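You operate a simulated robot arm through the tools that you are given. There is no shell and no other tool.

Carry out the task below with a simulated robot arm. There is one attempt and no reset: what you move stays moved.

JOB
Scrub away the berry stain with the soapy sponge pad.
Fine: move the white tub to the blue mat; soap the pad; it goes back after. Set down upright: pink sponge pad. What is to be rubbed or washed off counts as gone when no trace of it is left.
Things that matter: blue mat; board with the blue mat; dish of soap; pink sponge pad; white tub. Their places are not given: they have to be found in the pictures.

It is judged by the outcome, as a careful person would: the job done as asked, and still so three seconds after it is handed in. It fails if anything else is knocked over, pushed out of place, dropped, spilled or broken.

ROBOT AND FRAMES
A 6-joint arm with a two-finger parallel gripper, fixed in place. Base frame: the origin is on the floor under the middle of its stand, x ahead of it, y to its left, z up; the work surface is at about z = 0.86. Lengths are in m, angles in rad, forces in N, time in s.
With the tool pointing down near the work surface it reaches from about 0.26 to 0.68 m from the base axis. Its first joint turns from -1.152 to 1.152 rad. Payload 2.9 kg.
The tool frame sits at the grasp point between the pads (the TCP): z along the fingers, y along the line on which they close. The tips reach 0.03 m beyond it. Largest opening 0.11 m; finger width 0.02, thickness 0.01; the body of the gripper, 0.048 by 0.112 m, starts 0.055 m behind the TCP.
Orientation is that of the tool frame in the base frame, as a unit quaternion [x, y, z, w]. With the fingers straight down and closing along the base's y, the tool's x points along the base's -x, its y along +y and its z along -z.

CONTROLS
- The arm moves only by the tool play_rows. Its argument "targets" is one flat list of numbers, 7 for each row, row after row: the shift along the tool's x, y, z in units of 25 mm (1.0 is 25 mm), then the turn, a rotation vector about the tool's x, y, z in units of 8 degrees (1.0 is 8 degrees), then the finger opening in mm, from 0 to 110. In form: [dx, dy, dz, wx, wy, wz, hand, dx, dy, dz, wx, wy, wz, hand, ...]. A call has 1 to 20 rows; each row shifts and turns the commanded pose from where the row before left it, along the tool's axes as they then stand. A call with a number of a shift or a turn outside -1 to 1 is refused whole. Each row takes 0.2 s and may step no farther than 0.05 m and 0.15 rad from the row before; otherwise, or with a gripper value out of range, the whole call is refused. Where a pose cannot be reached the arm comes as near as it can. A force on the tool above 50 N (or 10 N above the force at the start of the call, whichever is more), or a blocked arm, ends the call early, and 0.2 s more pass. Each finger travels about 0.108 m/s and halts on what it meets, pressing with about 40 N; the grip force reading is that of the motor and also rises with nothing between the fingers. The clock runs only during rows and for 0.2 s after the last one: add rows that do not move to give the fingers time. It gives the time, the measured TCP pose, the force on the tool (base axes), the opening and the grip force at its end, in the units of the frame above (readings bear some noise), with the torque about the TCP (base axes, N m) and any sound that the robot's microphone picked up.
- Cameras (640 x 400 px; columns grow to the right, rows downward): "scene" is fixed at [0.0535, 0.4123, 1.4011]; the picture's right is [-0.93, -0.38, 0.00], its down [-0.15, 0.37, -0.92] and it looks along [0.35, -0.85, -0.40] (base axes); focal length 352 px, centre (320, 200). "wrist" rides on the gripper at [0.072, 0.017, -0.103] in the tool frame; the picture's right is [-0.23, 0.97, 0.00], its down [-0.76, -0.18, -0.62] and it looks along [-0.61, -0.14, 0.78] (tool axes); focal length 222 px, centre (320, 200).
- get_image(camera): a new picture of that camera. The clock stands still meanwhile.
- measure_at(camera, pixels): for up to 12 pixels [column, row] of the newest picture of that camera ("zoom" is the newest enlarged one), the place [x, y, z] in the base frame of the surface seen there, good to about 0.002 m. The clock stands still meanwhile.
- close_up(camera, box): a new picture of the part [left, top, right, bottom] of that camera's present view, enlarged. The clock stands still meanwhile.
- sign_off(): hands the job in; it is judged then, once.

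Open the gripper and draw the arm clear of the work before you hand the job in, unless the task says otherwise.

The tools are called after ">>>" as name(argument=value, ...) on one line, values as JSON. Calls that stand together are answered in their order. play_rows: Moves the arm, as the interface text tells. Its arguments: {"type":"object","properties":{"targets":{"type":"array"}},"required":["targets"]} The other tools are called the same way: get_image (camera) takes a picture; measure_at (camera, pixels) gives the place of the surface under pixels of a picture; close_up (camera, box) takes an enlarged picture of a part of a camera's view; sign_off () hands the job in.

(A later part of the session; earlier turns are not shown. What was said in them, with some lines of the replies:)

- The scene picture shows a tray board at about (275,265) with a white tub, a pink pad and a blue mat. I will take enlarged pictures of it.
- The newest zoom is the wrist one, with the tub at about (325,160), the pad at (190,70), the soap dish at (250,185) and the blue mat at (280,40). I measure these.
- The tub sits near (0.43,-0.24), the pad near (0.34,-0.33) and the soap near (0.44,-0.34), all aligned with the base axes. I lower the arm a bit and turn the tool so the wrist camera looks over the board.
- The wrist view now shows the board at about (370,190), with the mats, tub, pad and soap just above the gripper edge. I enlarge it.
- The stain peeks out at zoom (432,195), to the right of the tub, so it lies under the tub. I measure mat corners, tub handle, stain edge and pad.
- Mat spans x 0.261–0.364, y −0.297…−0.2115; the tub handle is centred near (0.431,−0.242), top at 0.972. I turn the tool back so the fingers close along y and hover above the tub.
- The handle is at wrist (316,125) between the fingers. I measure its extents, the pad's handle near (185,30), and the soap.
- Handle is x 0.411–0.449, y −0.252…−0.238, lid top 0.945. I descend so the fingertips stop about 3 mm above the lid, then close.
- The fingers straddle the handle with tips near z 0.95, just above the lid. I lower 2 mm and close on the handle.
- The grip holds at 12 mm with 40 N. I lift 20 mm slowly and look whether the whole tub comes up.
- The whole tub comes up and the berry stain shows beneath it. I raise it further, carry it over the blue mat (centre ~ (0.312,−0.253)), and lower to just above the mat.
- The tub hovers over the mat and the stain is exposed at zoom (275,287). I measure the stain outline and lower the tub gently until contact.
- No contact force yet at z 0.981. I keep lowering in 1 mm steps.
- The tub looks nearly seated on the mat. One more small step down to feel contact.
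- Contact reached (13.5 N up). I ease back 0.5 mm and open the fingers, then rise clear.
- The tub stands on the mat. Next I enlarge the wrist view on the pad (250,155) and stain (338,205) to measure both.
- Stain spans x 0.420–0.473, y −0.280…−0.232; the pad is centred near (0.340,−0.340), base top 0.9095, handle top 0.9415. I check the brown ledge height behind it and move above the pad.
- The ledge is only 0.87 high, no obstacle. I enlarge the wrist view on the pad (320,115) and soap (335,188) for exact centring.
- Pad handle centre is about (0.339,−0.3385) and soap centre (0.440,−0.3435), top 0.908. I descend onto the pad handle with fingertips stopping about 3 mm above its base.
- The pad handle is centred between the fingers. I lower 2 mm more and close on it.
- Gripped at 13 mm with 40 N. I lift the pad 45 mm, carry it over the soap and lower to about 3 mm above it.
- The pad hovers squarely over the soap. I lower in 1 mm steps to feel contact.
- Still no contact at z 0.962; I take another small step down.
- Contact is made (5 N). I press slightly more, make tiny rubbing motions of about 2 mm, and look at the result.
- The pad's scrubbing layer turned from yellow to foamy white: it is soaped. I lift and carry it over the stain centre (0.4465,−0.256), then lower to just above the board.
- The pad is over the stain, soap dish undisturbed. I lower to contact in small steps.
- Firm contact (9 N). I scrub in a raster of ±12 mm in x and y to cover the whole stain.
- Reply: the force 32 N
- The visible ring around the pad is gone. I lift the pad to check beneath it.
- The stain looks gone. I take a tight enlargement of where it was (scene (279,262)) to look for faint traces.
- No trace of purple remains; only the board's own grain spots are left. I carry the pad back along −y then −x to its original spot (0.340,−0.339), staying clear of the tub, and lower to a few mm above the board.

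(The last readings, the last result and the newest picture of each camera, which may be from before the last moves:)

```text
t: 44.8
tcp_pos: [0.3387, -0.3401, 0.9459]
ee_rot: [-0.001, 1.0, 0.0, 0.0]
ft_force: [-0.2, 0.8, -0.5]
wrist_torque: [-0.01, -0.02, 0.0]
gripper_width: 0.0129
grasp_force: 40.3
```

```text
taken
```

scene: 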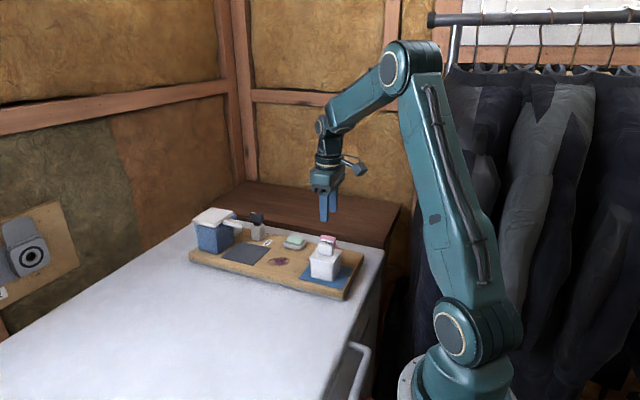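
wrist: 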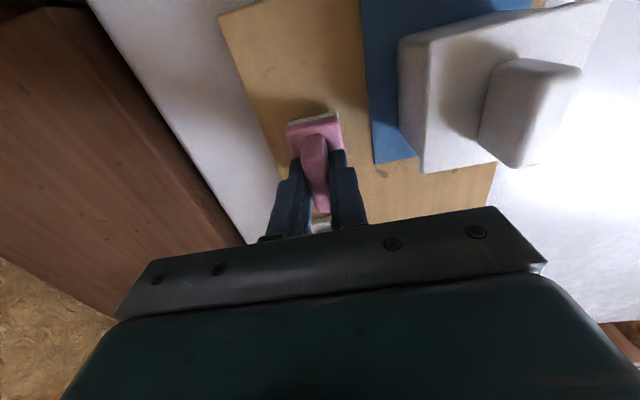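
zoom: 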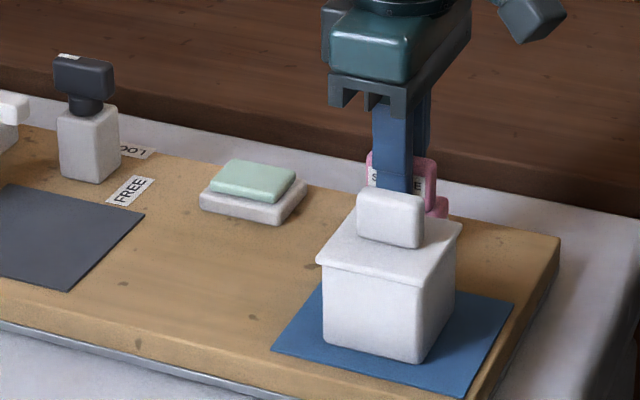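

The pad hovers over its original place. I lower it in 1 mm steps to touch down.

>>> play_rows(targets=[0, 0, 0.08, 0, 0, 0, 0, 0, 0, 0.04, 0, 0, 0, 0, 0, 0, 0.04, 0, 0, 0, 0, 0, 0, 0, 0, 0, 0, 0])

```text
t: 45.8
tcp_pos: [0.3405, -0.3398, 0.9419]
ee_rot: [0.0, 1.0, 0.0, 0.0]
ft_force: [-0.1, -0.3, 0.1]
wrist_torque: [0.0, 0.0, 0.0]
gripper_width: 0.0127
grasp_force: 40.1
```

>>> play_rows(targets=[0, 0, 0.03, 0, 0, 0, 0, 0, 0, 0, 0, 0, 0, 0])

```text
t: 46.4
tcp_pos: [0.339, -0.3391, 0.9426]
ee_rot: [0.0, 1.0, 0.0, 0.0]
ft_force: [-1.8, 0.3, 7.3]
wrist_torque: [0.06, 0.08, -0.01]
gripper_width: 0.0128
grasp_force: 40.2
```

The pad touches the board (7 N). I ease back 0.3 mm, open the fingers gradually and rise clear.

>>> play_rows(targets=[0, 0, -0.012, 0, 0, 0, 0, 0, 0, 0, 0, 0, 0, 16, 0, 0, 0, 0, 0, 0, 24, 0, 0, 0, 0, 0, 0, 36, 0, 0, 0, 0, 0, 0, 48, 0, 0, 0, 0, 0, 0, 48, 0, 0, -0.4, 0, 0, 0, 48, 0, 0, -0.8, 0, 0, 0, 48, 0, 0, -0.8, 0, 0, 0, 48, 0, 0, -0.8, 0, 0, 0, 48, 0, 0, -0.8, 0, 0, 0, 48, 0, 0, 0, 0, 0, 0, 48])

>>> close_up(camera="scene", box=[240, 200, 360, 290])

>>> get_image(camera="wrist")

```text
t: 49.0
tcp_pos: [0.3393, -0.3402, 1.0325]
ee_rot: [-0.001, 1.0, 0.0, 0.0]
ft_force: [-0.5, -0.3, 0.1]
wrist_torque: [-0.01, -0.03, 0.01]
gripper_width: 0.0479
grasp_force: 0.0
```

```text
4.44 times, centred on (300, 245) of scene
```

zoom: 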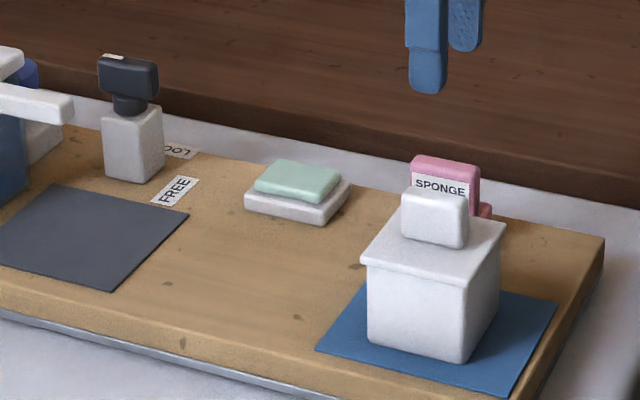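

```text
taken
```

wrist: 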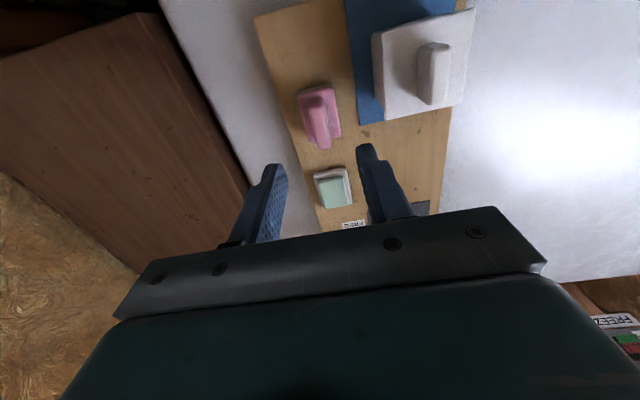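

The pad is back upright at its place, and the tub is on the mat. I raise the arm and draw it away toward its starting pose, then check everything.

>>> play_rows(targets=[0, 0, -0.9, 0, 0, 0, 60, 0, 0, -0.9, 0, 0, 0, 80, 0, 0, -0.9, 0, 0, 0, 110, 0, 0, -0.9, 0, 0, 0, 110, 0, 0, -0.9, 0, 0, 0, 110, 0, 0, -0.9, 0, 0, 0, 110, 0, 0, -0.9, 0, 0, 0, 110, 0, 0, -0.9, 0, 0, 0, 110, -0.42, 0.9, 0, 0, 0, 0, 110, -0.42, 0.9, 0, 0, 0, 0, 110, -0.42, 0.9, 0, 0, 0, 0, 110, -0.42, 0.9, 0, 0, 0, 0, 110, -0.42, 0.9, 0, 0, 0, 0, 110, -0.42, 0.9, 0, 0, 0, 0, 110, -0.42, 0.9, 0, 0, 0, 0, 110, -0.42, 0.9, 0, 0, 0, 0, 110, -0.42, 0.9, 0, 0, 0, 0, 110, -0.42, 0.9, 0, 0, 0, 0, 110, 0, 0, 0, 0, 0, 0, 110])

>>> close_up(camera="wrist", box=[120, 0, 360, 230])

>>> close_up(camera="scene", box=[180, 195, 380, 320])

```text
t: 53.0
tcp_pos: [0.4455, -0.1137, 1.2129]
ee_rot: [0.0, 1.0, 0.001, 0.0]
ft_force: [-0.3, 0.5, -1.0]
wrist_torque: [0.01, 0.01, 0.01]
gripper_width: 0.1098
grasp_force: 0.0
```

```text
1.74 times, centred on (240, 115) of wrist
```

zoom: 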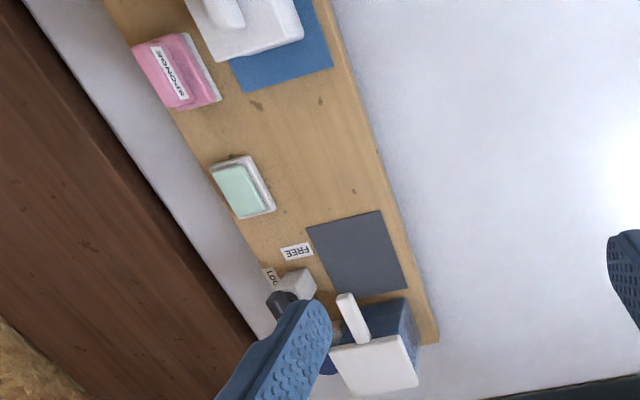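

```text
3.20 times, centred on (280, 258) of scene
```

zoom: 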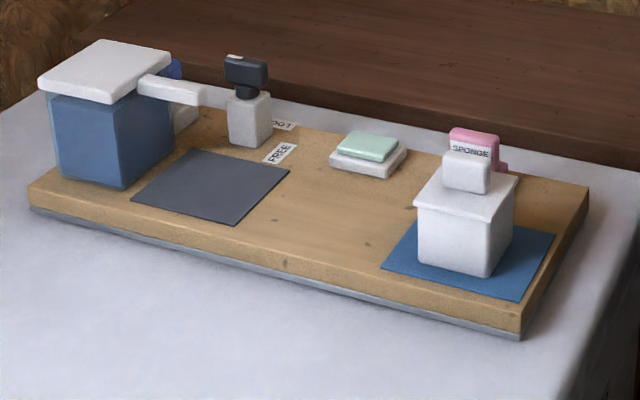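

No stain remains at zoom (300,130) of the wrist view. I verify the pad, soap dish and tub positions against the earlier values.

>>> measure_at(camera="zoom", pixels=[[368, 145], [345, 175], [405, 152], [330, 160], [468, 157], [416, 205], [516, 178], [488, 215], [455, 135], [497, 140], [465, 272], [420, 255]])

>>> close_up(camera="wrist", box=[180, 0, 290, 130])

```text
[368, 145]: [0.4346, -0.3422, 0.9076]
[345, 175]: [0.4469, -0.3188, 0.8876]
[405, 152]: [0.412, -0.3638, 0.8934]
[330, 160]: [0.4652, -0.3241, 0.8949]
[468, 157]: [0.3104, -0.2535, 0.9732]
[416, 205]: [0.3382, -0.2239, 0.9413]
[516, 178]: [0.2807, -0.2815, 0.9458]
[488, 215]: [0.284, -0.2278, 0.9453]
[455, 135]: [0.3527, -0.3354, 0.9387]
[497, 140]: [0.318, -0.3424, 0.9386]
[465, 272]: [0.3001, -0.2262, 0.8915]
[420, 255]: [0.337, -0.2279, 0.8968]
```

```text
3.08 times, centred on (235, 65) of wrist
```

zoom: 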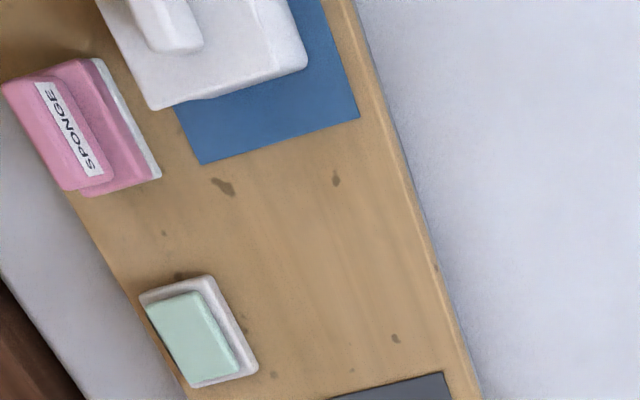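

The stain is gone without a trace. The tub is within the blue mat, the pad is upright in its original place, and the soap dish has not moved. The gripper is open and the arm is clear, so I hand the job in.

>>> sign_off()

```text
The job is handed in.
```

The berry stain is scrubbed off; no purple shows in the last close-ups from either camera. The job is handed in, but I got no verdict back, only that it was received.

- **White tub:** it was sitting over the stain, so I moved it to the blue mat, where it stands fully inside the edges.
- **Pink sponge pad:** I soaped it on the dish, where its yellow face turned white. I scrubbed the stain, then set it down upright where it had been.
- **Soap dish and other items:** the soap dish measures in the same place as before. Everything else looks undisturbed in the pictures, with nothing knocked over or spilled.
- **Arm:** the gripper is open and the arm is drawn back near its starting pose.

I read "it goes back after" as meaning the pad, so I left the tub on the blue mat.
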